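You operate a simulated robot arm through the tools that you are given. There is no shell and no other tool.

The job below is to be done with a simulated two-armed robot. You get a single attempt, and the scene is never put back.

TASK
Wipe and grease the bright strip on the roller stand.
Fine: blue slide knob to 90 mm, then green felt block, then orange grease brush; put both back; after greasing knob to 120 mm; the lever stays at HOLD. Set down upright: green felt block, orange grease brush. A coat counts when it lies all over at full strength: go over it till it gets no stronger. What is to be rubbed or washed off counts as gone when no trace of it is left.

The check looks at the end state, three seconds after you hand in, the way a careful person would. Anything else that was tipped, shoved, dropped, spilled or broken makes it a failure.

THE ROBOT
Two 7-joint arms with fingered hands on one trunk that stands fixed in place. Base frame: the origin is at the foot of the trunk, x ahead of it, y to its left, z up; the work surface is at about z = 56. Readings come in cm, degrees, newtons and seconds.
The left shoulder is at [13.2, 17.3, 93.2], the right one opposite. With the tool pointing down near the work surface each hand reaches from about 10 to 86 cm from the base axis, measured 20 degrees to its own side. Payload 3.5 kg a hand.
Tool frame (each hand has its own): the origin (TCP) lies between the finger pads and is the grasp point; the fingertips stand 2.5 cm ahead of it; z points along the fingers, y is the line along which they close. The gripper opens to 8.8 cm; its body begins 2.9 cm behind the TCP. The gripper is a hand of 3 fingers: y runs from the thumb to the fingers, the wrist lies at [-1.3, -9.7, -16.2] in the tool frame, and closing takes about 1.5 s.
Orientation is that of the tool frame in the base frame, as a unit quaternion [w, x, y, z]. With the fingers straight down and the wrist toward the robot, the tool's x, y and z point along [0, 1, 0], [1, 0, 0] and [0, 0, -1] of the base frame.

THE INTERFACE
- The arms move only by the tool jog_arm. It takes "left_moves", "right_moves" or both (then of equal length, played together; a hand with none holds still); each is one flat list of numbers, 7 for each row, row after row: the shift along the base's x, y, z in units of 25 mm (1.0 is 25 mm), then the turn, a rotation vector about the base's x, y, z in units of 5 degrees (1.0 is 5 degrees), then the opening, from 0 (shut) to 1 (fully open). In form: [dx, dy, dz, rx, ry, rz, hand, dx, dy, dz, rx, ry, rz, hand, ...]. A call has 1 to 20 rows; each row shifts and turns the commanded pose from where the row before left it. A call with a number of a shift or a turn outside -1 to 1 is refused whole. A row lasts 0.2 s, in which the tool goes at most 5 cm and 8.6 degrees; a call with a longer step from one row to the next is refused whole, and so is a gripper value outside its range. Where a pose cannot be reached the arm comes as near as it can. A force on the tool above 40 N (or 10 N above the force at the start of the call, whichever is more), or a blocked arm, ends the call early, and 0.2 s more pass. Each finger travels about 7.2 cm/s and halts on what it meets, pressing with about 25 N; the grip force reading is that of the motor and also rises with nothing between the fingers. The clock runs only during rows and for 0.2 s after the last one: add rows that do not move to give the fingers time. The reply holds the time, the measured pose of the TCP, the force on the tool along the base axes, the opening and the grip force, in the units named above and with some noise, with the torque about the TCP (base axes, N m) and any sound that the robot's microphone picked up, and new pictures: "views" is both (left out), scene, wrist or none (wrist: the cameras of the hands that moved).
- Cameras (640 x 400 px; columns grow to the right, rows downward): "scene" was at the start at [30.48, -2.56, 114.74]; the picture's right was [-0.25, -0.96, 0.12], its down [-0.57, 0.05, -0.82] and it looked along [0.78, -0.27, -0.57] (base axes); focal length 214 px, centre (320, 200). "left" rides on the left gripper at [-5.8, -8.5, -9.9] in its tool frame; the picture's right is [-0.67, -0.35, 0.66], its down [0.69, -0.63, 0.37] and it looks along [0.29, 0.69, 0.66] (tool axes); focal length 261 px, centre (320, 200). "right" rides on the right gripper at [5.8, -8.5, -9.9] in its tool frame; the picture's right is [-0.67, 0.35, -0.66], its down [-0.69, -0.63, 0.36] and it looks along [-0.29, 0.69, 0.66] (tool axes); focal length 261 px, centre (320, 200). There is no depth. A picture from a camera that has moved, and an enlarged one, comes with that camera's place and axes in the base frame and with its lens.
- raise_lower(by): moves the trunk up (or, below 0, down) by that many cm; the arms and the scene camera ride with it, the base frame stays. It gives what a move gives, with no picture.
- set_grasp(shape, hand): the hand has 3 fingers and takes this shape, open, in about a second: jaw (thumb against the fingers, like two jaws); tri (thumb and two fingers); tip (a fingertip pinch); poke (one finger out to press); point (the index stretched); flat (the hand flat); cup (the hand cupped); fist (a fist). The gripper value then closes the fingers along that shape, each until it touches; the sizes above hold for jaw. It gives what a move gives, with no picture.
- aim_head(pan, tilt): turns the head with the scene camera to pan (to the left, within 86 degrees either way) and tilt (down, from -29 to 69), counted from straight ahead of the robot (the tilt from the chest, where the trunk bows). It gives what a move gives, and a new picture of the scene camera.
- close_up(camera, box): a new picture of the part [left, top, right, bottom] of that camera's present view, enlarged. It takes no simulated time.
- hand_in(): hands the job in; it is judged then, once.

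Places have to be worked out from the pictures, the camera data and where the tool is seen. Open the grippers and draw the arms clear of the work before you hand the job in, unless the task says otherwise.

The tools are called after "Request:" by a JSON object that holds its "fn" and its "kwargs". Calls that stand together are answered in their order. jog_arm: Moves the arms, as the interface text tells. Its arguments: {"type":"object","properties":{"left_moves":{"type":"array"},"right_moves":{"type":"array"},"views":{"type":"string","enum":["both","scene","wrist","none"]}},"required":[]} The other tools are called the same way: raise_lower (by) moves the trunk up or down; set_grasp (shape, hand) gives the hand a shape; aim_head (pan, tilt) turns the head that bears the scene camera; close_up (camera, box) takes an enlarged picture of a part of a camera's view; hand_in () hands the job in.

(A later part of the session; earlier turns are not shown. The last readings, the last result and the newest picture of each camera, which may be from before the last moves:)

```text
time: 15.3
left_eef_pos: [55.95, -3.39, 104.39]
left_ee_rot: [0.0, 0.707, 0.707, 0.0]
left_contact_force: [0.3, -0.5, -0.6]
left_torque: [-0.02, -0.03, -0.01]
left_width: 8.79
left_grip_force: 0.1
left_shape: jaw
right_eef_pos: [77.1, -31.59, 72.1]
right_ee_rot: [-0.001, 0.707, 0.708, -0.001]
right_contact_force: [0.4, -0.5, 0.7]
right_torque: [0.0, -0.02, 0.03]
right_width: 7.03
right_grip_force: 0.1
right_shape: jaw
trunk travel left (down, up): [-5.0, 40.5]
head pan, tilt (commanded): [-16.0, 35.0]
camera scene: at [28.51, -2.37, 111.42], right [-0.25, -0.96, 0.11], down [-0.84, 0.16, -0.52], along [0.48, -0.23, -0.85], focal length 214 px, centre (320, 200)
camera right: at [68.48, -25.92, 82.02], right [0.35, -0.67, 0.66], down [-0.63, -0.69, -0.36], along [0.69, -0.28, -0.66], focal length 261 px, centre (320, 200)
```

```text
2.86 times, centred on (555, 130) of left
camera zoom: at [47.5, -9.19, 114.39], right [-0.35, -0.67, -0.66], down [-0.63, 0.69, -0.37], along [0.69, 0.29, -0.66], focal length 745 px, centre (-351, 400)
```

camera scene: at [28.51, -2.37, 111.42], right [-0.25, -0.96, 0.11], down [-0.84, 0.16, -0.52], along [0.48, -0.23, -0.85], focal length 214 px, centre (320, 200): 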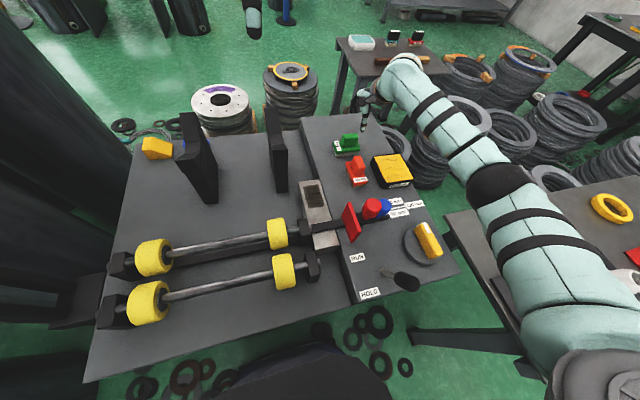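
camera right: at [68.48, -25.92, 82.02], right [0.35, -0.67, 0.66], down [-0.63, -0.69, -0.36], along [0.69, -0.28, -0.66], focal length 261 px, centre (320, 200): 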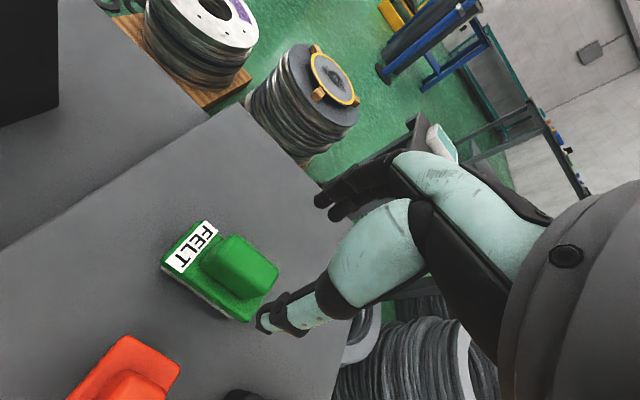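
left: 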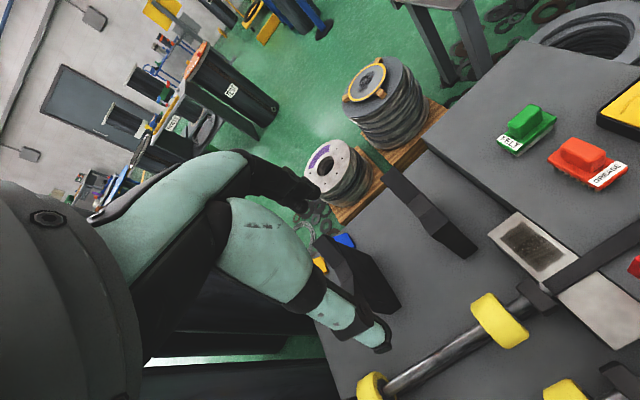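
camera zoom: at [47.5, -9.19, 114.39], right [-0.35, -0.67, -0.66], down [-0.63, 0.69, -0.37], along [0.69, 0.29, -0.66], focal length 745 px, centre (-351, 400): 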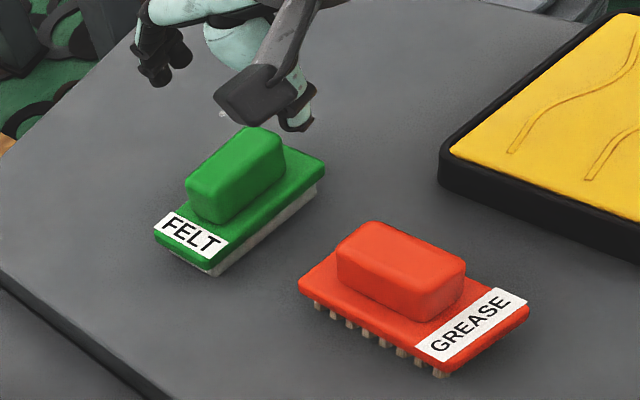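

The felt handle lies straight below the hand. I descend 7.5 cm with a small sideways correction and check.

Request:
{"fn": "jog_arm", "kwargs": {"right_moves": [0.05, 0.04, -0.5, 0, 0, 0, 0.8, 0.05, 0.04, -0.5, 0, 0, 0, 0.8, 0, 0, -0.5, 0, 0, 0, 0.8, 0, 0, -0.5, 0, 0, 0, 0.8, 0, 0, -0.5, 0, 0, 0, 0.8, 0, 0, -0.5, 0, 0, 0, 0.8], "views": "both"}}

Request:
{"fn": "close_up", "kwargs": {"camera": "left", "box": [470, 60, 640, 200]}}

Request:
{"fn": "close_up", "kwargs": {"camera": "scene", "box": [310, 100, 410, 200]}}

```text
time: 16.7
left_eef_pos: [55.97, -3.42, 104.51]
left_ee_rot: [0.0, 0.707, 0.707, 0.0]
left_contact_force: [-0.4, 0.6, -0.3]
left_torque: [0.02, 0.01, -0.04]
left_width: 8.78
left_grip_force: 0.1
left_shape: jaw
right_eef_pos: [77.27, -31.15, 64.49]
right_ee_rot: [0.0, 0.706, 0.708, -0.001]
right_contact_force: [0.2, 0.6, 0.2]
right_torque: [0.0, 0.03, 0.0]
right_width: 6.99
right_grip_force: 0.1
right_shape: jaw
trunk travel left (down, up): [-5.0, 40.5]
head pan, tilt (commanded): [-16.0, 35.0]
camera scene: at [28.49, -2.4, 111.43], right [-0.25, -0.96, 0.11], down [-0.84, 0.16, -0.52], along [0.48, -0.23, -0.85], focal length 214 px, centre (320, 200)
camera right: at [68.66, -25.44, 74.42], right [0.35, -0.67, 0.66], down [-0.63, -0.69, -0.37], along [0.69, -0.28, -0.66], focal length 261 px, centre (320, 200)
```

scene: 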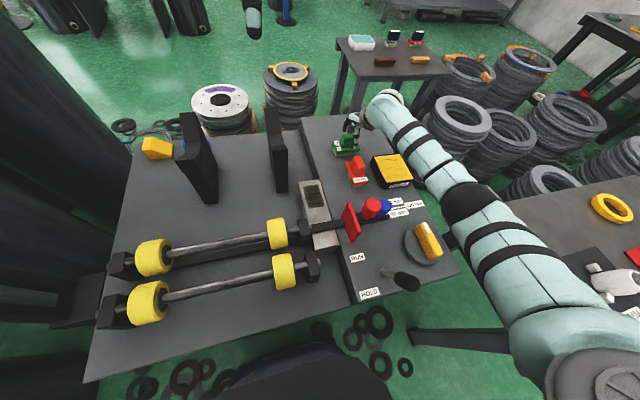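
right: 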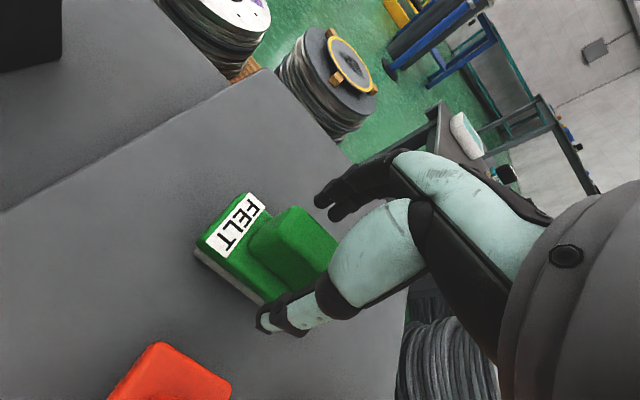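

```text
2.86 times, centred on (555, 130) of left
camera zoom: at [47.48, -9.22, 114.41], right [-0.35, -0.67, -0.66], down [-0.63, 0.69, -0.37], along [0.69, 0.29, -0.66], focal length 745 px, centre (-351, 400)
```

zoom: 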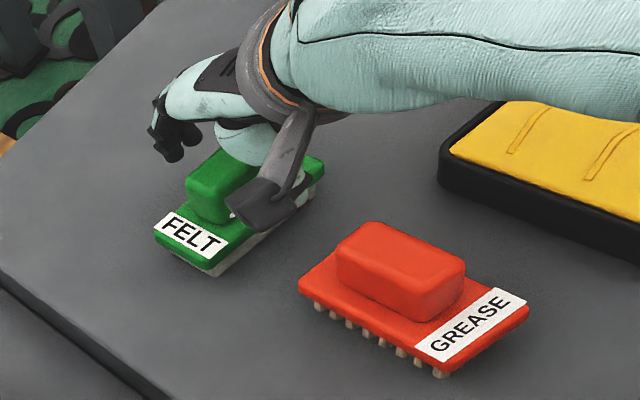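

```text
4.00 times, centred on (360, 150) of scene
camera zoom: at [28.49, -2.4, 111.43], right [-0.25, -0.96, 0.11], down [-0.84, 0.16, -0.52], along [0.48, -0.23, -0.85], focal length 858 px, centre (160, 400)
```

zoom: 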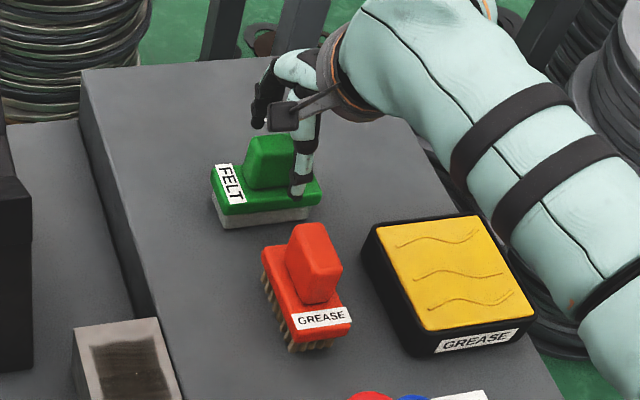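

Fingers straddle the handle. I descend another 1.7 cm and close on it.

Request:
{"fn": "jog_arm", "kwargs": {"right_moves": [0.03, -0.04, -0.34, 0, 0, 0, 0.8, 0, 0, -0.34, 0, 0, 0, 0.8, 0, 0, 0, 0, 0, 0, 0.5, 0, 0, 0, 0, 0, 0, 0.25, 0, 0, 0, 0, 0, 0, 0, 0, 0, 0, 0, 0, 0, 0, 0, 0, 0, 0, 0, 0, 0, 0, 0, 0, 0, 0, 0, 0], "views": "both"}}

Request:
{"fn": "close_up", "kwargs": {"camera": "left", "box": [470, 60, 640, 200]}}

Request:
{"fn": "close_up", "kwargs": {"camera": "scene", "box": [310, 100, 410, 200]}}

```text
time: 18.5
left_eef_pos: [55.98, -3.49, 104.44]
left_ee_rot: [0.0, 0.707, 0.707, 0.0]
left_contact_force: [1.1, -0.2, 0.4]
left_torque: [0.0, 0.03, 0.01]
left_width: 8.79
left_grip_force: 0.2
left_shape: jaw
right_eef_pos: [77.4, -31.41, 62.9]
right_ee_rot: [-0.001, 0.706, 0.708, 0.0]
right_contact_force: [-0.8, 0.0, 0.2]
right_torque: [0.03, -0.02, 0.01]
right_width: 2.08
right_grip_force: 25.5
right_shape: jaw
trunk travel left (down, up): [-5.0, 40.5]
head pan, tilt (commanded): [-16.0, 35.0]
camera scene: at [28.48, -2.4, 111.43], right [-0.25, -0.96, 0.11], down [-0.84, 0.16, -0.52], along [0.48, -0.23, -0.85], focal length 214 px, centre (320, 200)
camera right: at [68.82, -25.63, 72.82], right [0.35, -0.67, 0.66], down [-0.63, -0.69, -0.37], along [0.69, -0.28, -0.66], focal length 261 px, centre (320, 200)
```

scene: 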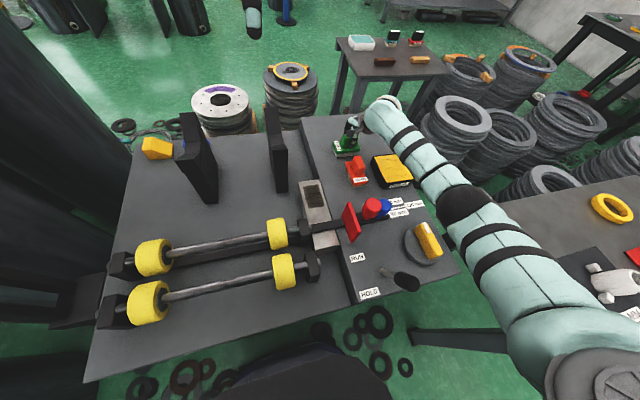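
right: 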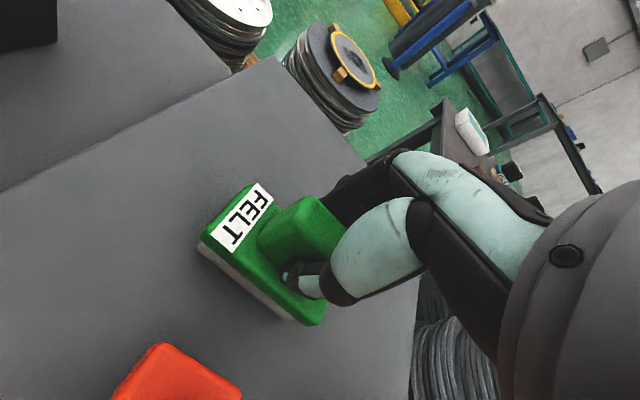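

```text
2.86 times, centred on (555, 130) of left
camera zoom: at [47.47, -9.22, 114.41], right [-0.35, -0.67, -0.66], down [-0.63, 0.69, -0.37], along [0.69, 0.29, -0.66], focal length 745 px, centre (-351, 400)
```

zoom: 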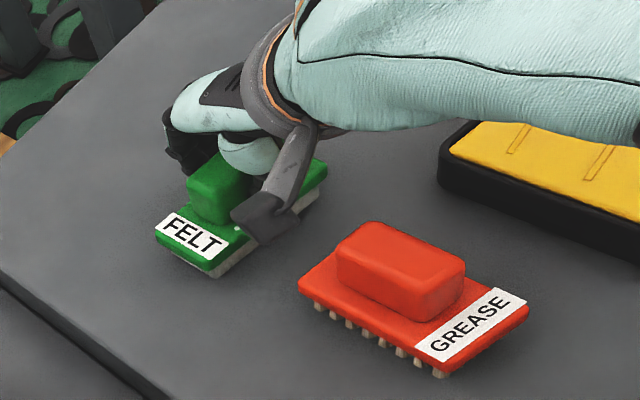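

```text
4.00 times, centred on (360, 150) of scene
camera zoom: at [28.48, -2.4, 111.43], right [-0.25, -0.96, 0.11], down [-0.84, 0.16, -0.52], along [0.48, -0.23, -0.85], focal length 858 px, centre (160, 400)
```

zoom: 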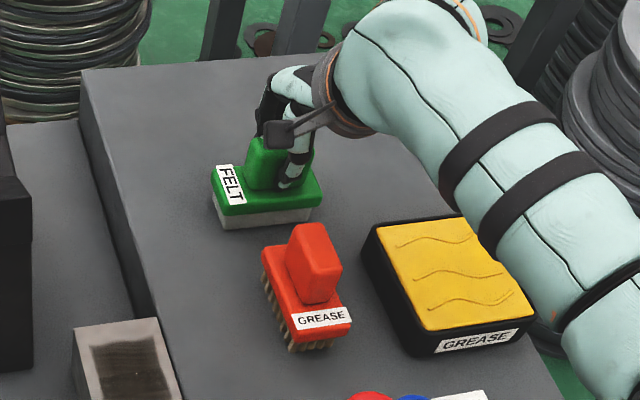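

The felt is gripped (2.1 cm wide, 25 N). I lift it straight up 5 cm and check that it comes along.

Request:
{"fn": "jog_arm", "kwargs": {"right_moves": [0, 0, 0.2, 0, 0, 0, 0, 0, 0, 0.4, 0, 0, 0, 0, 0, 0, 0.4, 0, 0, 0, 0, 0, 0, 0.5, 0, 0, 0, 0, 0, 0, 0.5, 0, 0, 0, 0], "views": "both"}}

Request:
{"fn": "close_up", "kwargs": {"camera": "left", "box": [470, 60, 640, 200]}}

```text
time: 19.7
left_eef_pos: [56.0, -3.42, 104.38]
left_ee_rot: [0.0, 0.707, 0.707, 0.0]
left_contact_force: [-0.4, 0.0, -0.5]
left_torque: [0.01, -0.01, -0.01]
left_width: 8.78
left_grip_force: 0.1
left_shape: jaw
right_eef_pos: [77.5, -31.46, 67.89]
right_ee_rot: [0.0, 0.707, 0.707, 0.0]
right_contact_force: [-0.7, -0.3, -1.8]
right_torque: [0.03, 0.02, -0.03]
right_width: 2.13
right_grip_force: 24.7
right_shape: jaw
trunk travel left (down, up): [-5.0, 40.5]
head pan, tilt (commanded): [-16.0, 35.0]
camera scene: at [28.47, -2.4, 111.44], right [-0.25, -0.96, 0.11], down [-0.84, 0.16, -0.52], along [0.48, -0.23, -0.85], focal length 214 px, centre (320, 200)
camera right: at [68.87, -25.7, 77.87], right [0.35, -0.67, 0.66], down [-0.63, -0.69, -0.36], along [0.69, -0.28, -0.66], focal length 261 px, centre (320, 200)
```

scene: 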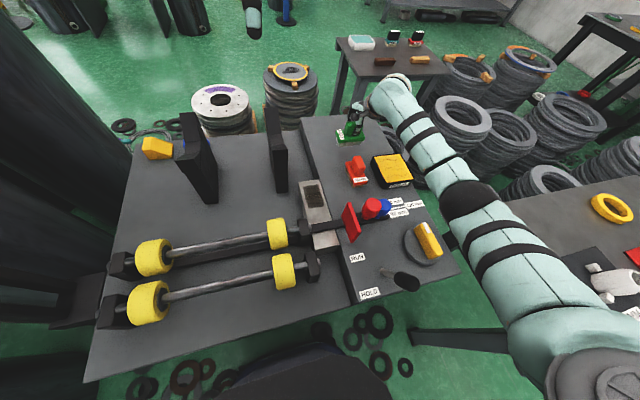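
right: 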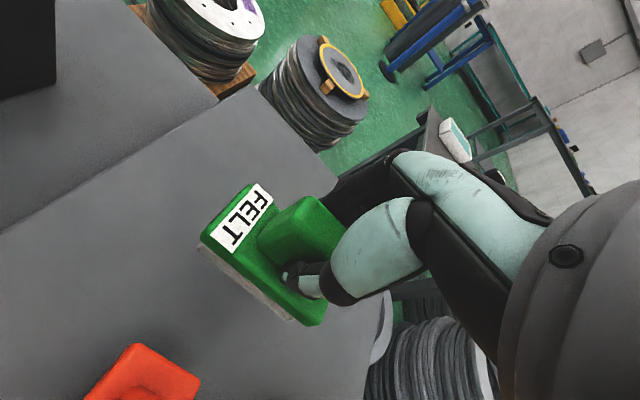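

```text
2.86 times, centred on (555, 130) of left
camera zoom: at [47.46, -9.22, 114.42], right [-0.35, -0.67, -0.66], down [-0.63, 0.69, -0.37], along [0.69, 0.29, -0.66], focal length 745 px, centre (-351, 400)
```

zoom: 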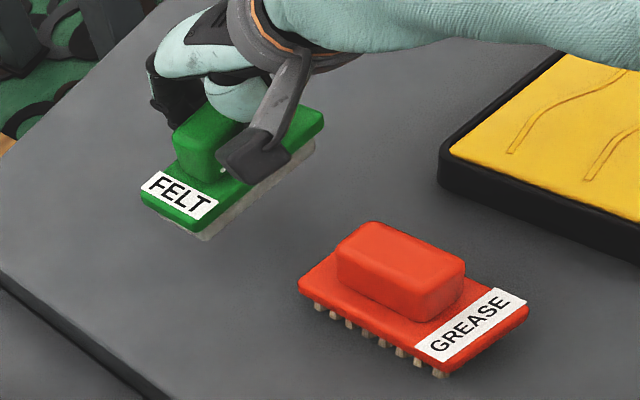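

The felt is held and level. I raise the trunk 15 cm so the forearm stays well above the red knob while wiping.

Request:
{"fn": "raise_lower", "kwargs": {"by": 15}}

```text
time: 21.4
left_eef_pos: [55.91, -3.4, 119.29]
left_ee_rot: [-0.001, 0.706, 0.708, 0.0]
left_contact_force: [1.4, 0.1, -0.9]
left_torque: [0.01, 0.01, 0.01]
left_width: 8.75
left_grip_force: 0.0
left_shape: jaw
right_eef_pos: [76.97, -31.39, 90.27]
right_ee_rot: [0.033, 0.706, 0.707, 0.033]
right_contact_force: [0.2, 0.3, -1.2]
right_torque: [0.01, -0.04, -0.02]
right_width: 2.11
right_grip_force: 24.9
right_shape: jaw
trunk travel left (down, up): [-20.0, 25.5]
head pan, tilt (commanded): [-16.0, 35.0]
```

The right hand rose more than the trunk and tilted slightly; I look at the scene before moving on.

Request:
{"fn": "jog_arm", "kwargs": {"right_moves": [0, 0, 0, 0, 0, 0, 0], "views": "both"}}

```text
time: 21.8
left_eef_pos: [55.87, -3.41, 119.44]
left_ee_rot: [0.0, 0.707, 0.707, 0.0]
left_contact_force: [-0.1, -0.2, 0.3]
left_torque: [0.06, 0.01, 0.0]
left_width: 8.79
left_grip_force: 0.0
left_shape: jaw
right_eef_pos: [76.97, -31.22, 90.43]
right_ee_rot: [0.033, 0.706, 0.707, 0.032]
right_contact_force: [-0.2, 0.2, -1.5]
right_torque: [-0.02, -0.01, 0.0]
right_width: 2.11
right_grip_force: 24.5
right_shape: jaw
trunk travel left (down, up): [-20.0, 25.5]
head pan, tilt (commanded): [-16.0, 35.0]
camera scene: at [16.3, -2.4, 133.13], right [-0.27, -0.96, 0.05], down [-0.68, 0.16, -0.71], along [0.68, -0.23, -0.7], focal length 214 px, centre (320, 200)
camera right: at [67.51, -25.61, 99.48], right [0.29, -0.67, 0.69], down [-0.59, -0.69, -0.42], along [0.75, -0.28, -0.59], focal length 261 px, centre (320, 200)
```

scene: 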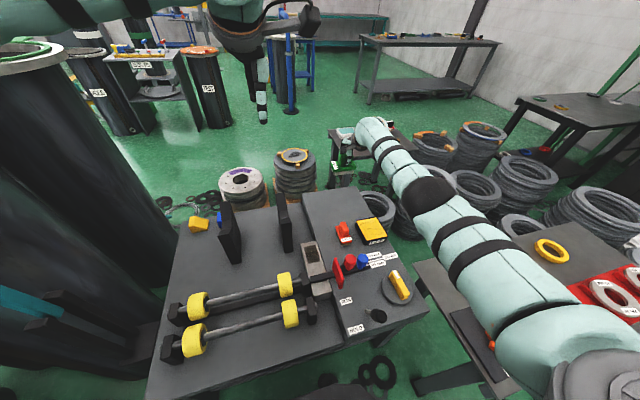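
right: 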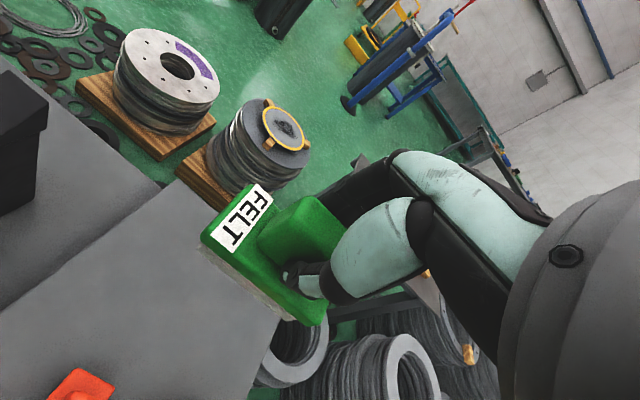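

The trunk straightens as it rises, and the right arm is now at the limit of its reach. I bring the felt back toward the strip at height, to about [62,-16], and read the pose.

Request:
{"fn": "jog_arm", "kwargs": {"right_moves": [-0.75, 0.75, 0, 0, 0, 0, 0, -0.75, 0.75, 0, 0, 0, 0, 0, -0.75, 0.75, 0, 0, 0, 0, 0, -0.75, 0.75, 0, 0, 0, 0, 0, -0.75, 0.75, 0, 0, 0, 0, 0, -0.75, 0.75, 0, 0, 0, 0, 0, -0.75, 0.75, 0, 0, 0, 0, 0, -0.75, 0.75, 0, 0, 0, 0, 0], "views": "both"}}

```text
time: 23.6
left_eef_pos: [55.99, -3.36, 119.49]
left_ee_rot: [0.0, 0.708, 0.707, 0.0]
left_contact_force: [0.2, -0.5, 0.2]
left_torque: [0.0, -0.03, 0.02]
left_width: 8.77
left_grip_force: 0.0
left_shape: jaw
right_eef_pos: [61.86, -16.12, 90.37]
right_ee_rot: [0.034, 0.706, 0.707, 0.033]
right_contact_force: [-0.2, 0.3, -1.2]
right_torque: [0.02, 0.03, 0.02]
right_width: 2.11
right_grip_force: 25.1
right_shape: jaw
trunk travel left (down, up): [-20.0, 25.5]
head pan, tilt (commanded): [-16.0, 35.0]
camera scene: at [16.28, -2.33, 133.13], right [-0.27, -0.96, 0.05], down [-0.68, 0.16, -0.71], along [0.68, -0.23, -0.7], focal length 214 px, centre (320, 200)
camera right: at [52.39, -10.35, 99.55], right [0.29, -0.67, 0.69], down [-0.59, -0.69, -0.42], along [0.75, -0.28, -0.59], focal length 261 px, centre (320, 200)
```

scene: 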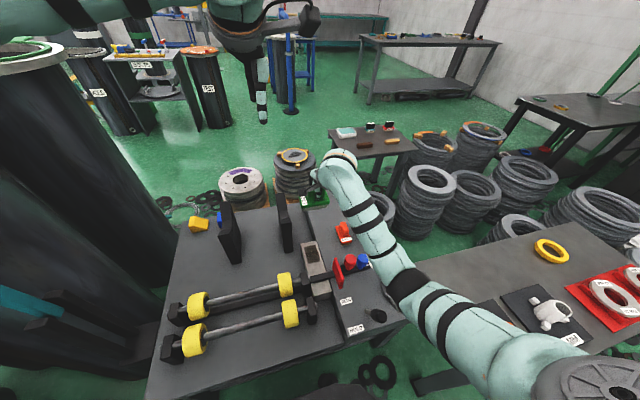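
right: 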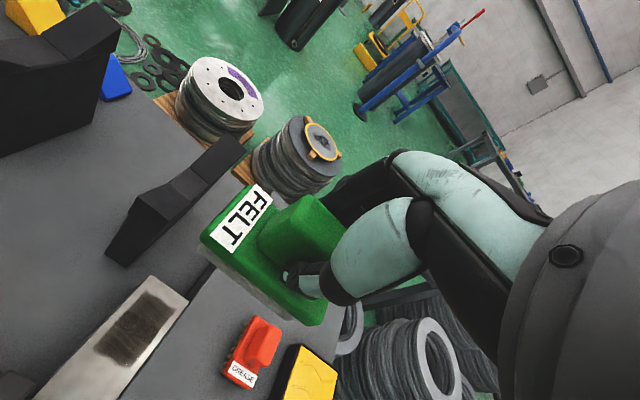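

The pose is tracked from the measured one; the tool is tipped about -5.4° about y, which I will correct. I check the forearm's position relative to the red knob through the left camera.

Request:
{"fn": "close_up", "kwargs": {"camera": "left", "box": [0, 0, 640, 400]}}

Request:
{"fn": "close_up", "kwargs": {"camera": "scene", "box": [280, 140, 480, 340]}}

Request:
{"fn": "close_up", "kwargs": {"camera": "right", "box": [0, 200, 340, 400]}}

```text
1.00 times, centred on (320, 200) of left (not enlarged: the box is as wide or as high as the picture)
camera zoom: at [47.43, -9.15, 129.44], right [-0.35, -0.67, -0.66], down [-0.63, 0.68, -0.37], along [0.69, 0.29, -0.66], focal length 261 px, centre (320, 200)
```

zoom: 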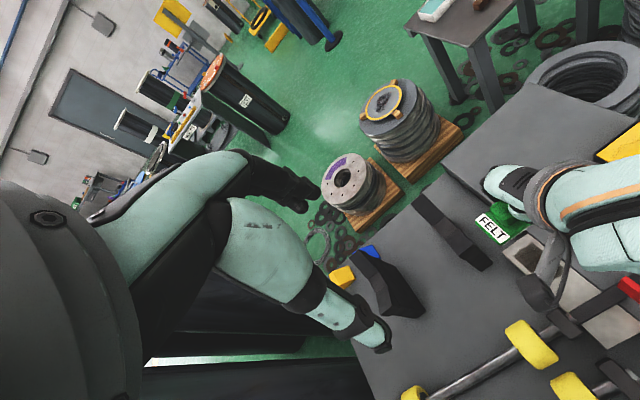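

```text
2.00 times, centred on (380, 240) of scene
camera zoom: at [16.28, -2.33, 133.13], right [-0.27, -0.96, 0.05], down [-0.68, 0.16, -0.71], along [0.68, -0.23, -0.7], focal length 429 px, centre (200, 120)
```

zoom: 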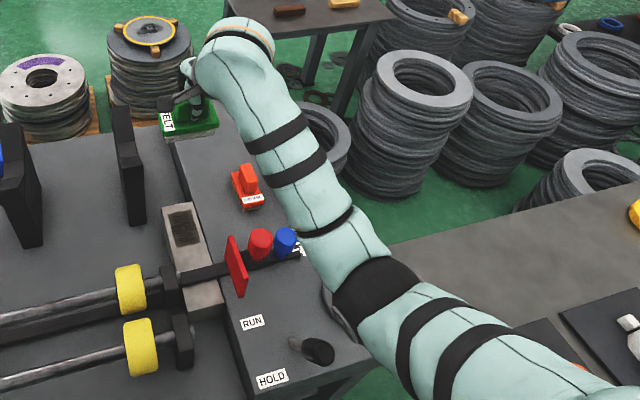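

```text
1.88 times, centred on (170, 300) of right
camera zoom: at [52.39, -10.35, 99.55], right [0.29, -0.67, 0.69], down [-0.59, -0.69, -0.42], along [0.75, -0.28, -0.59], focal length 491 px, centre (602, 12)
```

zoom: 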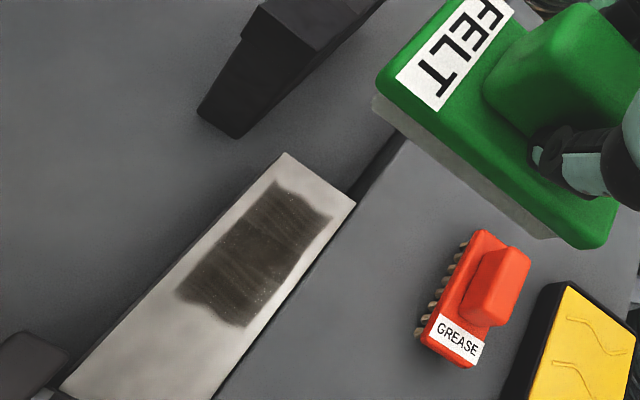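

I move the left arm down and back so its camera gives a side view of the strip, the red knob and the right forearm.

Request:
{"fn": "jog_arm", "kwargs": {"left_moves": [-0.371, 0.154, -0.85, 0, 0, -0.643, 1, -0.371, 0.154, -0.85, 0, 0, -0.643, 1, -0.371, 0.154, -0.85, 0, 0, -0.643, 1, -0.371, 0.154, -0.85, 0, 0, -0.643, 1, -0.371, 0.154, -0.85, 0, 0, -0.643, 1, -0.371, 0.154, -0.85, 0, 0, -0.643, 1, -0.371, 0.154, -0.85, 0, 0, -0.643, 1, -0.371, 0.154, -0.85, 0, 0, -0.643, 1, -0.371, 0.154, -0.85, 0, 0, -0.643, 1, -0.371, 0.154, -0.85, 0, 0, -0.643, 1, -0.371, 0.154, -0.85, 0, 0, -0.643, 1, -0.371, 0.154, -0.85, 0, 0, -0.643, 1, -0.371, 0.154, -0.85, 0, 0, -0.643, 1, -0.371, 0.154, -0.85, 0, 0, -0.643, 1], "views": "both"}}

```text
time: 26.6
left_eef_pos: [42.8, 2.08, 89.78]
left_ee_rot: [0.0, 0.924, 0.382, -0.001]
left_contact_force: [0.1, -0.9, -0.5]
left_torque: [-0.01, 0.03, 0.01]
left_width: 8.79
left_grip_force: 0.1
left_shape: jaw
right_eef_pos: [61.99, -16.08, 90.44]
right_ee_rot: [0.032, 0.706, 0.706, 0.033]
right_contact_force: [-0.6, -0.2, -1.7]
right_torque: [0.01, 0.01, 0.01]
right_width: 2.09
right_grip_force: 25.5
right_shape: jaw
trunk travel left (down, up): [-20.0, 25.5]
head pan, tilt (commanded): [-16.0, 35.0]
camera scene: at [16.33, -2.35, 133.12], right [-0.27, -0.96, 0.05], down [-0.68, 0.16, -0.71], along [0.68, -0.23, -0.7], focal length 214 px, centre (320, 200)
camera left: at [32.85, 4.02, 99.68], right [-0.72, -0.23, -0.66], down [0.04, 0.93, -0.37], along [0.69, -0.29, -0.66], focal length 261 px, centre (320, 200)
```

scene: 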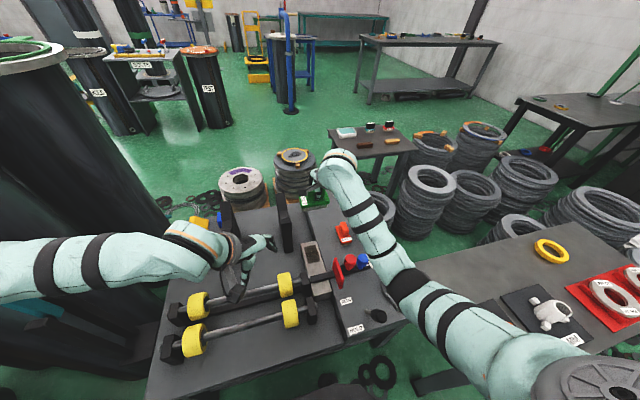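
left: 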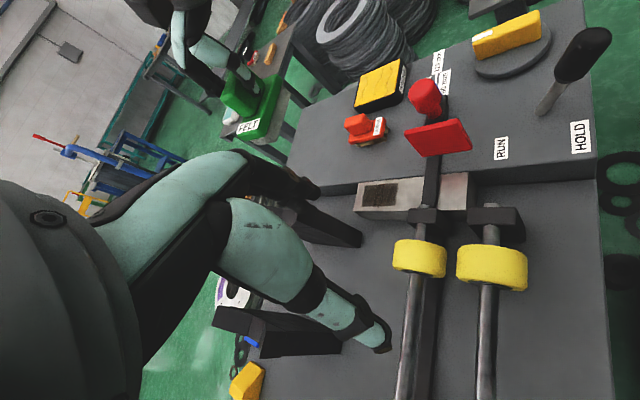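

Good side view. I zoom on the strip to compare its height with the right deck.

Request:
{"fn": "close_up", "kwargs": {"camera": "left", "box": [330, 80, 490, 230]}}

```text
2.67 times, centred on (410, 155) of left
camera zoom: at [32.85, 4.02, 99.68], right [-0.72, -0.23, -0.66], down [0.04, 0.93, -0.37], along [0.69, -0.29, -0.66], focal length 695 px, centre (80, 320)
```

zoom: 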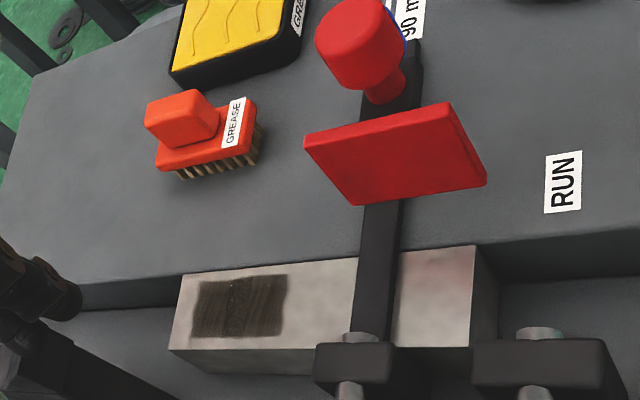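

The strip is about flush with (slightly above) the deck. I level the felt and lower it toward the strip, stopping about 11 cm above contact height to check clearances.

Request:
{"fn": "jog_arm", "kwargs": {"right_moves": [0, 0, -0.9, 0, 0.362, 0, 0, 0, 0, -0.9, 0, 0.362, 0, 0, 0, 0, -0.9, 0, 0.362, 0, 0, 0, 0, -0.9, 0, 0, 0, 0, 0, 0, -0.9, 0, 0, 0, 0, 0, 0, -0.9, 0, 0, 0, 0], "views": "both"}}

Request:
{"fn": "close_up", "kwargs": {"camera": "left", "box": [200, 0, 520, 240]}}

Request:
{"fn": "close_up", "kwargs": {"camera": "scene", "box": [260, 160, 460, 340]}}

```text
time: 28.0
left_eef_pos: [42.89, 2.03, 89.74]
left_ee_rot: [0.0, 0.924, 0.383, 0.0]
left_contact_force: [-0.1, 0.5, 0.0]
left_torque: [-0.02, -0.01, 0.01]
left_width: 8.77
left_grip_force: 0.2
left_shape: jaw
right_eef_pos: [61.93, -16.03, 76.88]
right_ee_rot: [0.0, 0.707, 0.708, -0.001]
right_contact_force: [0.6, -0.1, -1.4]
right_torque: [0.01, 0.02, -0.01]
right_width: 2.1
right_grip_force: 25.5
right_shape: jaw
trunk travel left (down, up): [-20.0, 25.5]
head pan, tilt (commanded): [-16.0, 35.0]
camera scene: at [16.34, -2.4, 133.12], right [-0.27, -0.96, 0.05], down [-0.68, 0.16, -0.71], along [0.68, -0.23, -0.7], focal length 214 px, centre (320, 200)
camera right: at [53.4, -10.33, 86.93], right [0.35, -0.67, 0.65], down [-0.63, -0.69, -0.36], along [0.69, -0.28, -0.66], focal length 261 px, centre (320, 200)
```

scene: 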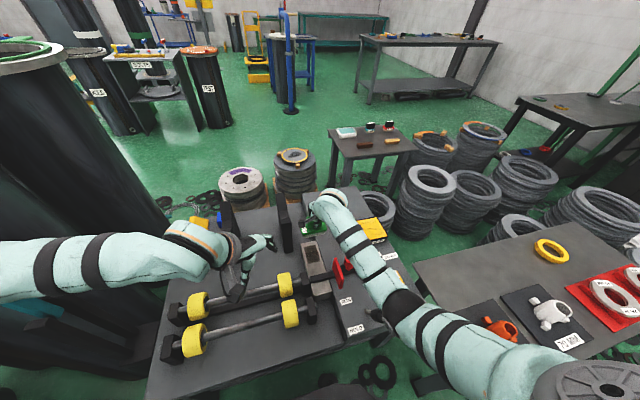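
right: 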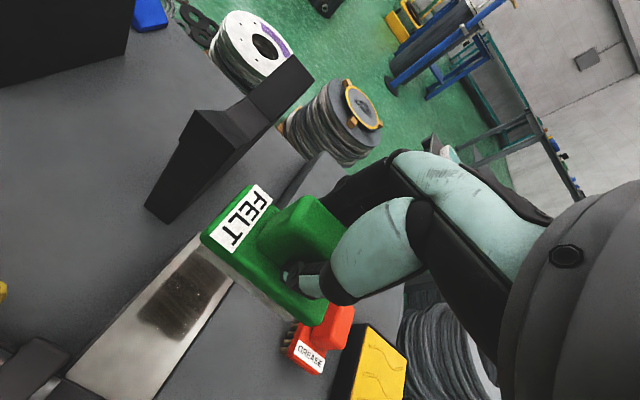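

```text
1.67 times, centred on (360, 120) of left
camera zoom: at [32.87, 3.97, 99.7], right [-0.72, -0.23, -0.66], down [0.04, 0.93, -0.37], along [0.69, -0.29, -0.66], focal length 434 px, centre (253, 333)
```

zoom: 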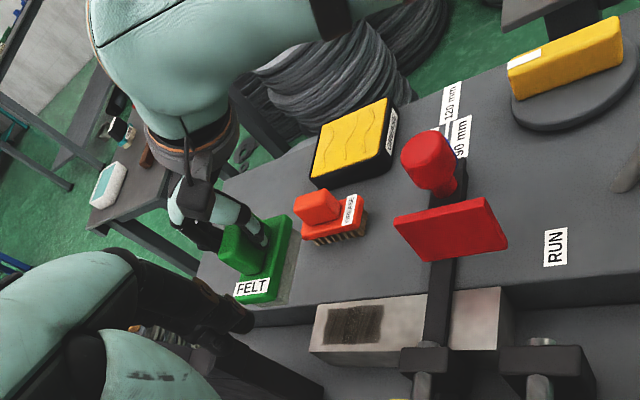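

```text
2.22 times, centred on (360, 250) of scene
camera zoom: at [16.34, -2.4, 133.12], right [-0.27, -0.96, 0.05], down [-0.68, 0.16, -0.71], along [0.68, -0.23, -0.7], focal length 477 px, centre (231, 89)
```

zoom: 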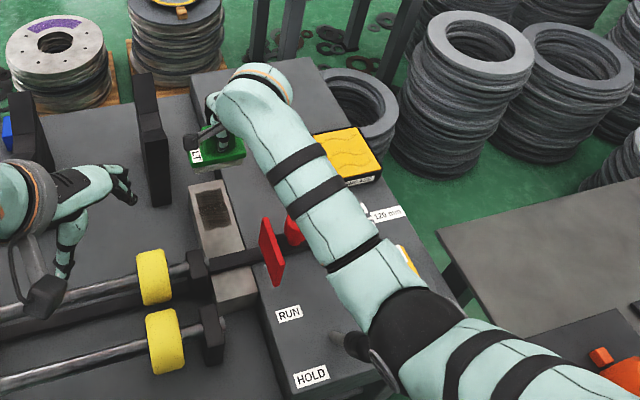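

Wrist and forearm are well above the red knob, but the elbow passes above the lever. I raise the trunk a further 2.5 cm for margin before going down.

Request:
{"fn": "raise_lower", "kwargs": {"by": 2.5}}

```text
time: 28.7
left_eef_pos: [42.78, 2.1, 92.28]
left_ee_rot: [-0.001, 0.923, 0.384, 0.0]
left_contact_force: [0.5, -1.0, 0.7]
left_torque: [-0.04, 0.01, 0.0]
left_width: 8.77
left_grip_force: 0.0
left_shape: jaw
right_eef_pos: [61.88, -16.32, 79.4]
right_ee_rot: [-0.002, 0.707, 0.707, -0.001]
right_contact_force: [-0.1, -0.1, -0.8]
right_torque: [0.02, -0.01, -0.04]
right_width: 2.09
right_grip_force: 25.0
right_shape: jaw
trunk travel left (down, up): [-22.5, 23.0]
head pan, tilt (commanded): [-16.0, 35.0]
```

I lower the felt to about 4.5 cm above contact and check the surroundings.

Request:
{"fn": "jog_arm", "kwargs": {"right_moves": [0, 0, -0.9, 0, 0, 0, 0, 0, 0, -0.9, 0, 0, 0, 0, 0, 0, -0.9, 0, 0, 0, 0, 0, 0, -0.9, 0, 0, 0, 0, 0, 0, -0.9, 0, 0, 0, 0], "views": "both"}}

Request:
{"fn": "close_up", "kwargs": {"camera": "left", "box": [240, 0, 560, 240]}}

Request:
{"fn": "close_up", "kwargs": {"camera": "scene", "box": [260, 160, 460, 360]}}

```text
time: 29.9
left_eef_pos: [42.84, 1.93, 92.25]
left_ee_rot: [0.0, 0.924, 0.383, 0.0]
left_contact_force: [-0.9, 0.5, 0.8]
left_torque: [0.0, -0.06, 0.02]
left_width: 8.75
left_grip_force: 0.2
left_shape: jaw
right_eef_pos: [62.16, -16.0, 68.12]
right_ee_rot: [0.0, 0.706, 0.708, 0.0]
right_contact_force: [-0.9, -0.2, -1.6]
right_torque: [-0.04, 0.0, 0.03]
right_width: 2.08
right_grip_force: 25.4
right_shape: jaw
trunk travel left (down, up): [-22.5, 23.0]
head pan, tilt (commanded): [-16.0, 35.0]
camera scene: at [14.77, -2.4, 136.18], right [-0.27, -0.96, 0.04], down [-0.66, 0.16, -0.73], along [0.7, -0.23, -0.68], focal length 214 px, centre (320, 200)
camera right: at [53.58, -10.36, 78.18], right [0.35, -0.67, 0.66], down [-0.63, -0.69, -0.36], along [0.69, -0.28, -0.66], focal length 261 px, centre (320, 200)
```

scene: 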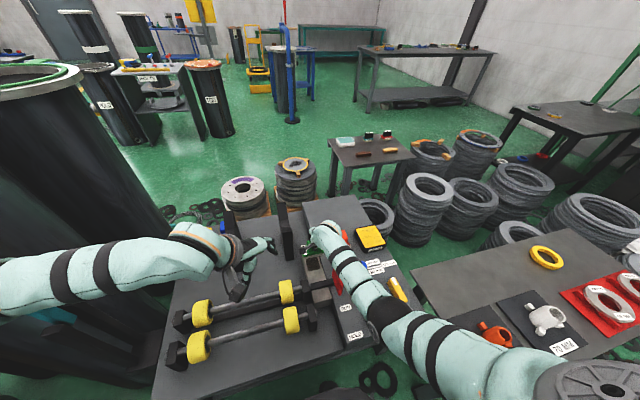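
right: 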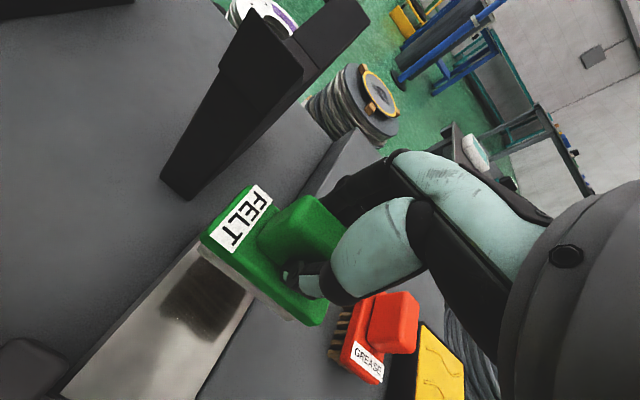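

```text
1.67 times, centred on (400, 120) of left
camera zoom: at [32.85, 3.94, 102.23], right [-0.72, -0.23, -0.66], down [0.04, 0.93, -0.37], along [0.69, -0.29, -0.66], focal length 434 px, centre (187, 333)
```

zoom: 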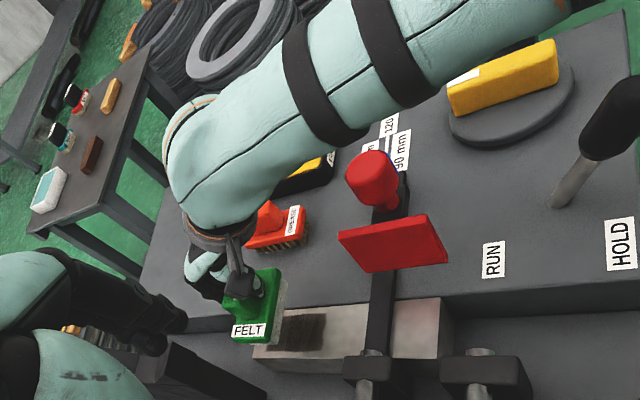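

```text
2.00 times, centred on (360, 260) of scene
camera zoom: at [14.77, -2.4, 136.18], right [-0.27, -0.96, 0.04], down [-0.66, 0.16, -0.73], along [0.7, -0.23, -0.68], focal length 429 px, centre (240, 80)
```

zoom: 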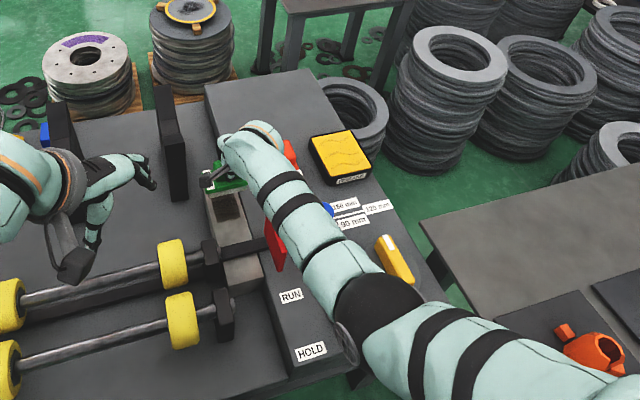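

Clearances look fine (about 3 cm to the red knob). I lower the felt onto the strip slowly, watching the force.

Request:
{"fn": "jog_arm", "kwargs": {"right_moves": [0, -0.1, -0.5, 0, 0, 0, 0, 0, 0, -0.5, 0, 0, 0, 0, 0, 0, -0.4, 0, 0, 0, 0, 0, 0, -0.2, 0, 0, 0, 0, 0, 0, -0.1, 0, 0, 0, 0], "views": "wrist"}}

```text
time: 31.1
left_eef_pos: [42.8, 2.08, 92.28]
left_ee_rot: [0.0, 0.923, 0.384, 0.0]
left_contact_force: [-0.2, -1.0, -0.4]
left_torque: [0.02, 0.02, -0.01]
left_width: 8.77
left_grip_force: 0.2
left_shape: jaw
right_eef_pos: [62.02, -16.49, 63.79]
right_ee_rot: [-0.001, 0.707, 0.708, -0.001]
right_contact_force: [0.4, 0.2, -1.0]
right_torque: [-0.02, -0.02, 0.0]
right_width: 2.08
right_grip_force: 25.3
right_shape: jaw
trunk travel left (down, up): [-22.5, 23.0]
head pan, tilt (commanded): [-16.0, 35.0]
camera right: at [53.42, -10.8, 73.7], right [0.35, -0.67, 0.66], down [-0.63, -0.69, -0.36], along [0.69, -0.28, -0.66], focal length 261 px, centre (320, 200)
```

right: 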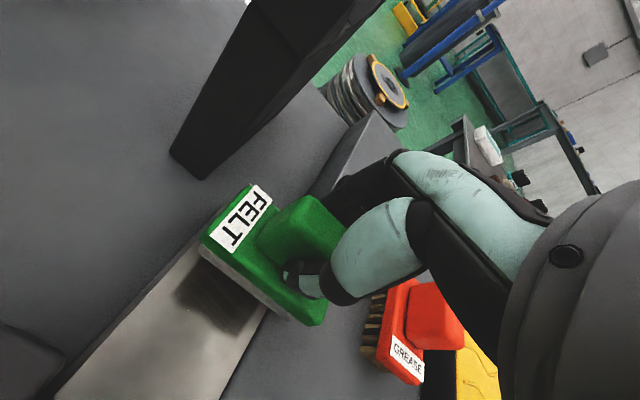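

No contact yet at 63.8. I lower in 1 mm steps.

Request:
{"fn": "jog_arm", "kwargs": {"right_moves": [0, 0, -0.05, 0, 0, 0, 0, 0, 0, -0.05, 0, 0, 0, 0, 0, 0, -0.05, 0, 0, 0, 0, 0, 0, 0, 0, 0, 0, 0], "views": "none"}}

```text
time: 32.1
left_eef_pos: [42.96, 2.01, 92.3]
left_ee_rot: [0.001, 0.924, 0.383, 0.0]
left_contact_force: [0.1, 0.7, 0.0]
left_torque: [0.0, 0.03, 0.0]
left_width: 8.76
left_grip_force: 0.1
left_shape: jaw
right_eef_pos: [61.98, -16.42, 63.57]
right_ee_rot: [-0.001, 0.707, 0.708, -0.001]
right_contact_force: [1.0, 0.4, -2.2]
right_torque: [0.0, 0.03, -0.01]
right_width: 2.06
right_grip_force: 24.9
right_shape: jaw
trunk travel left (down, up): [-22.5, 23.0]
head pan, tilt (commanded): [-16.0, 35.0]
```

Request:
{"fn": "jog_arm", "kwargs": {"right_moves": [0, 0, -0.05, 0, 0, 0, 0, 0, 0, -0.05, 0, 0, 0, 0, 0, 0, 0, 0, 0, 0, 0], "views": "none"}}

```text
time: 32.9
left_eef_pos: [43.0, 1.99, 92.24]
left_ee_rot: [0.0, 0.924, 0.383, 0.0]
left_contact_force: [0.4, 0.3, 0.8]
left_torque: [-0.03, -0.02, 0.06]
left_width: 8.78
left_grip_force: 0.0
left_shape: jaw
right_eef_pos: [61.94, -16.51, 63.41]
right_ee_rot: [-0.001, 0.707, 0.708, 0.0]
right_contact_force: [0.7, 0.7, -2.0]
right_torque: [-0.02, -0.02, -0.01]
right_width: 2.11
right_grip_force: 24.9
right_shape: jaw
trunk travel left (down, up): [-22.5, 23.0]
head pan, tilt (commanded): [-16.0, 35.0]
```

Still no contact at 63.4; I continue down in small steps.

Request:
{"fn": "jog_arm", "kwargs": {"right_moves": [0, 0, -0.05, 0, 0, 0, 0, 0, 0, -0.05, 0, 0, 0, 0, 0, 0, -0.05, 0, 0, 0, 0, 0, 0, 0, 0, 0, 0, 0], "views": "none"}}

```text
time: 33.9
left_eef_pos: [42.92, 2.0, 92.22]
left_ee_rot: [0.0, 0.924, 0.383, 0.0]
left_contact_force: [0.1, 0.3, -0.1]
left_torque: [-0.04, 0.02, 0.01]
left_width: 8.76
left_grip_force: 0.1
left_shape: jaw
right_eef_pos: [62.06, -16.52, 62.93]
right_ee_rot: [0.0, 0.707, 0.707, -0.001]
right_contact_force: [-0.7, 0.0, 1.8]
right_torque: [0.05, -0.01, 0.01]
right_width: 2.11
right_grip_force: 24.9
right_shape: jaw
trunk travel left (down, up): [-22.5, 23.0]
head pan, tilt (commanded): [-16.0, 35.0]
```

Contact at z≈62.9. I press slightly and make a stroke back and forth along the strip.

Request:
{"fn": "jog_arm", "kwargs": {"right_moves": [0, 0, -0.05, 0, 0, 0, 0, -0.3, 0, 0, 0, 0, 0, 0, -0.3, 0, 0, 0, 0, 0, 0, -0.3, 0, 0, 0, 0, 0, 0, -0.3, 0, 0, 0, 0, 0, 0, -0.3, 0, 0, 0, 0, 0, 0, -0.3, 0, 0, 0, 0, 0, 0, 0.3, 0, 0, 0, 0, 0, 0, 0.3, 0, 0, 0, 0, 0, 0, 0.3, 0, 0, 0, 0, 0, 0, 0.3, 0, 0, 0, 0, 0, 0, 0.3, 0, 0, 0, 0, 0, 0, 0.3, 0, 0, 0, 0, 0, 0, 0.3, 0, 0, 0, 0, 0, 0, 0.3, 0, 0, 0, 0, 0, 0, 0.3, 0, 0, 0, 0, 0, 0], "views": "both"}}

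Request:
{"fn": "close_up", "kwargs": {"camera": "left", "box": [330, 120, 490, 240]}}

```text
time: 37.3
left_eef_pos: [42.71, 2.05, 92.34]
left_ee_rot: [0.0, 0.924, 0.383, 0.001]
left_contact_force: [0.2, -0.3, -0.6]
left_torque: [0.01, -0.04, 0.0]
left_width: 8.78
left_grip_force: 0.1
left_shape: jaw
right_eef_pos: [63.15, -16.74, 63.18]
right_ee_rot: [0.0, 0.707, 0.707, -0.001]
right_contact_force: [-0.7, -0.5, -1.7]
right_torque: [-0.04, 0.0, 0.01]
right_width: 2.12
right_grip_force: 25.5
right_shape: jaw
right hand out of reach, approached as far as the arm can: row 15, 16
trunk travel left (down, up): [-22.5, 23.0]
head pan, tilt (commanded): [-16.0, 35.0]
camera scene: at [14.69, -2.39, 136.19], right [-0.27, -0.96, 0.04], down [-0.66, 0.16, -0.73], along [0.7, -0.23, -0.68], focal length 214 px, centre (320, 200)
camera right: at [54.56, -11.04, 73.14], right [0.35, -0.67, 0.66], down [-0.63, -0.69, -0.36], along [0.69, -0.28, -0.66], focal length 261 px, centre (320, 200)
```

scene: 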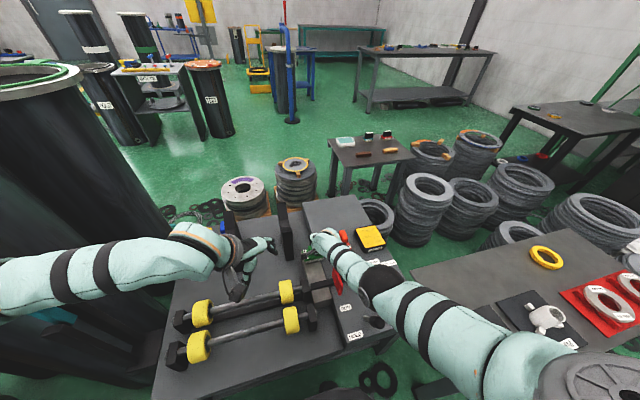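
right: 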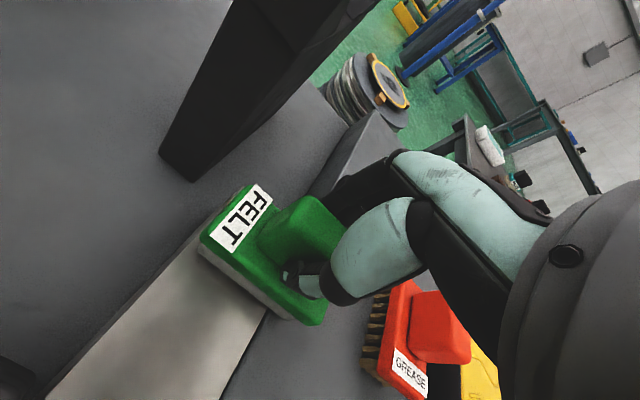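

```text
3.33 times, centred on (410, 180) of left
camera zoom: at [32.8, 3.95, 102.25], right [-0.72, -0.23, -0.66], down [0.04, 0.93, -0.37], along [0.69, -0.29, -0.66], focal length 869 px, centre (20, 267)
```

zoom: 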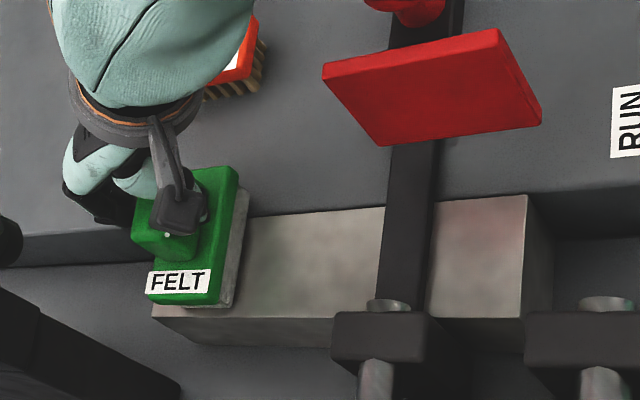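

The dirt is gone where the felt passed; the arm's reach ends at x≈63 with the trunk this high. I lift the felt, then lower the trunk 4 cm so the far end can be reached.

Request:
{"fn": "jog_arm", "kwargs": {"right_moves": [-0.1, 0, 0.4, 0, 0, 0, 0, -0.1, 0, 0.6, 0, 0, 0, 0, 0, 0, 0.8, 0, 0, 0, 0, 0, 0, 0.8, 0, 0, 0, 0], "views": "none"}}

Request:
{"fn": "raise_lower", "kwargs": {"by": -4}}

Request:
{"fn": "jog_arm", "kwargs": {"right_moves": [0, 0, 0, 0, 0, 0, 0], "views": "both"}}

Request:
{"fn": "close_up", "kwargs": {"camera": "left", "box": [330, 120, 490, 240]}}

```text
time: 38.3
left_eef_pos: [42.94, 2.04, 92.25]
left_ee_rot: [0.0, 0.923, 0.384, 0.0]
left_contact_force: [0.5, -0.1, -0.4]
left_torque: [0.02, -0.02, 0.02]
left_width: 8.75
left_grip_force: 0.0
left_shape: jaw
right_eef_pos: [62.6, -16.54, 69.56]
right_ee_rot: [-0.001, 0.707, 0.707, -0.001]
right_contact_force: [-0.1, -0.3, -1.8]
right_torque: [-0.01, -0.02, -0.01]
right_width: 2.1
right_grip_force: 24.7
right_shape: jaw
trunk travel left (down, up): [-22.5, 23.0]
head pan, tilt (commanded): [-16.0, 35.0]
```

```text
time: 39.2
left_eef_pos: [42.78, 2.03, 88.41]
left_ee_rot: [0.001, 0.924, 0.384, 0.0]
left_contact_force: [-0.1, -0.4, 0.2]
left_torque: [0.0, -0.03, 0.0]
left_width: 8.76
left_grip_force: 0.1
left_shape: jaw
right_eef_pos: [62.74, -16.82, 65.68]
right_ee_rot: [0.0, 0.707, 0.707, -0.001]
right_contact_force: [-0.1, -0.7, -2.0]
right_torque: [-0.04, -0.02, 0.04]
right_width: 2.11
right_grip_force: 25.0
right_shape: jaw
trunk travel left (down, up): [-18.5, 27.0]
head pan, tilt (commanded): [-16.0, 35.0]
```

```text
time: 39.6
left_eef_pos: [42.79, 2.02, 88.18]
left_ee_rot: [0.0, 0.924, 0.383, 0.001]
left_contact_force: [-0.1, -0.7, -0.6]
left_torque: [-0.03, 0.02, 0.01]
left_width: 8.75
left_grip_force: 0.0
left_shape: jaw
right_eef_pos: [62.64, -16.77, 65.58]
right_ee_rot: [-0.001, 0.707, 0.708, -0.001]
right_contact_force: [0.0, 0.3, -2.2]
right_torque: [-0.01, -0.01, 0.01]
right_width: 2.15
right_grip_force: 24.6
right_shape: jaw
trunk travel left (down, up): [-18.5, 27.0]
head pan, tilt (commanded): [-16.0, 35.0]
camera scene: at [17.39, -2.39, 131.21], right [-0.27, -0.96, 0.05], down [-0.7, 0.16, -0.7], along [0.66, -0.23, -0.71], focal length 214 px, centre (320, 200)
camera right: at [54.12, -10.99, 75.57], right [0.35, -0.67, 0.65], down [-0.63, -0.69, -0.36], along [0.69, -0.28, -0.66], focal length 261 px, centre (320, 200)
```

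scene: 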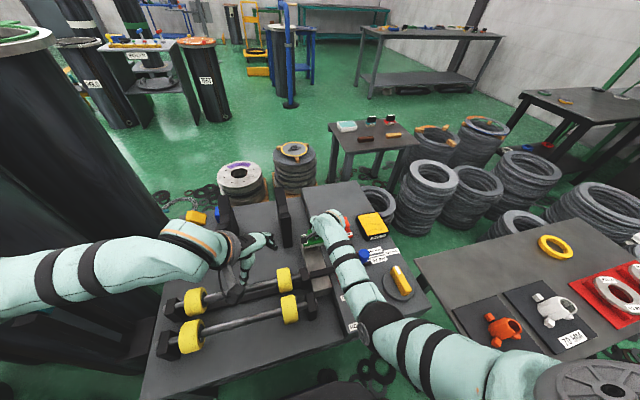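
right: 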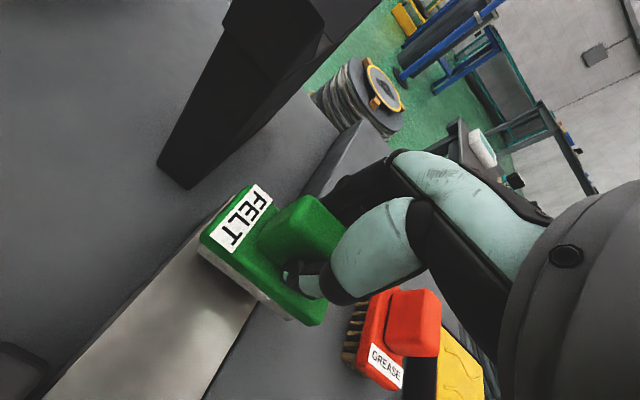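

```text
3.33 times, centred on (410, 180) of left
camera zoom: at [32.84, 3.95, 98.24], right [-0.72, -0.23, -0.66], down [0.04, 0.93, -0.37], along [0.69, -0.29, -0.66], focal length 869 px, centre (20, 267)
```

zoom: 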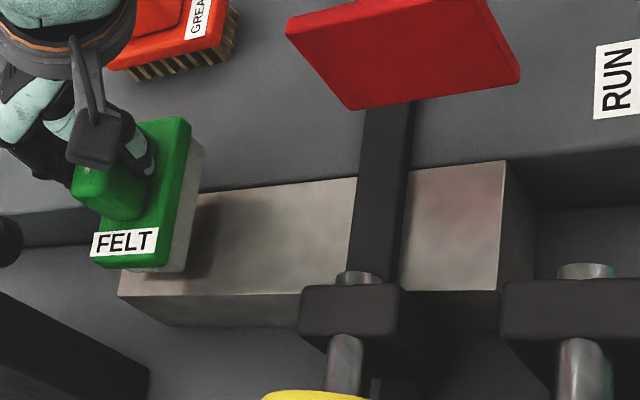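

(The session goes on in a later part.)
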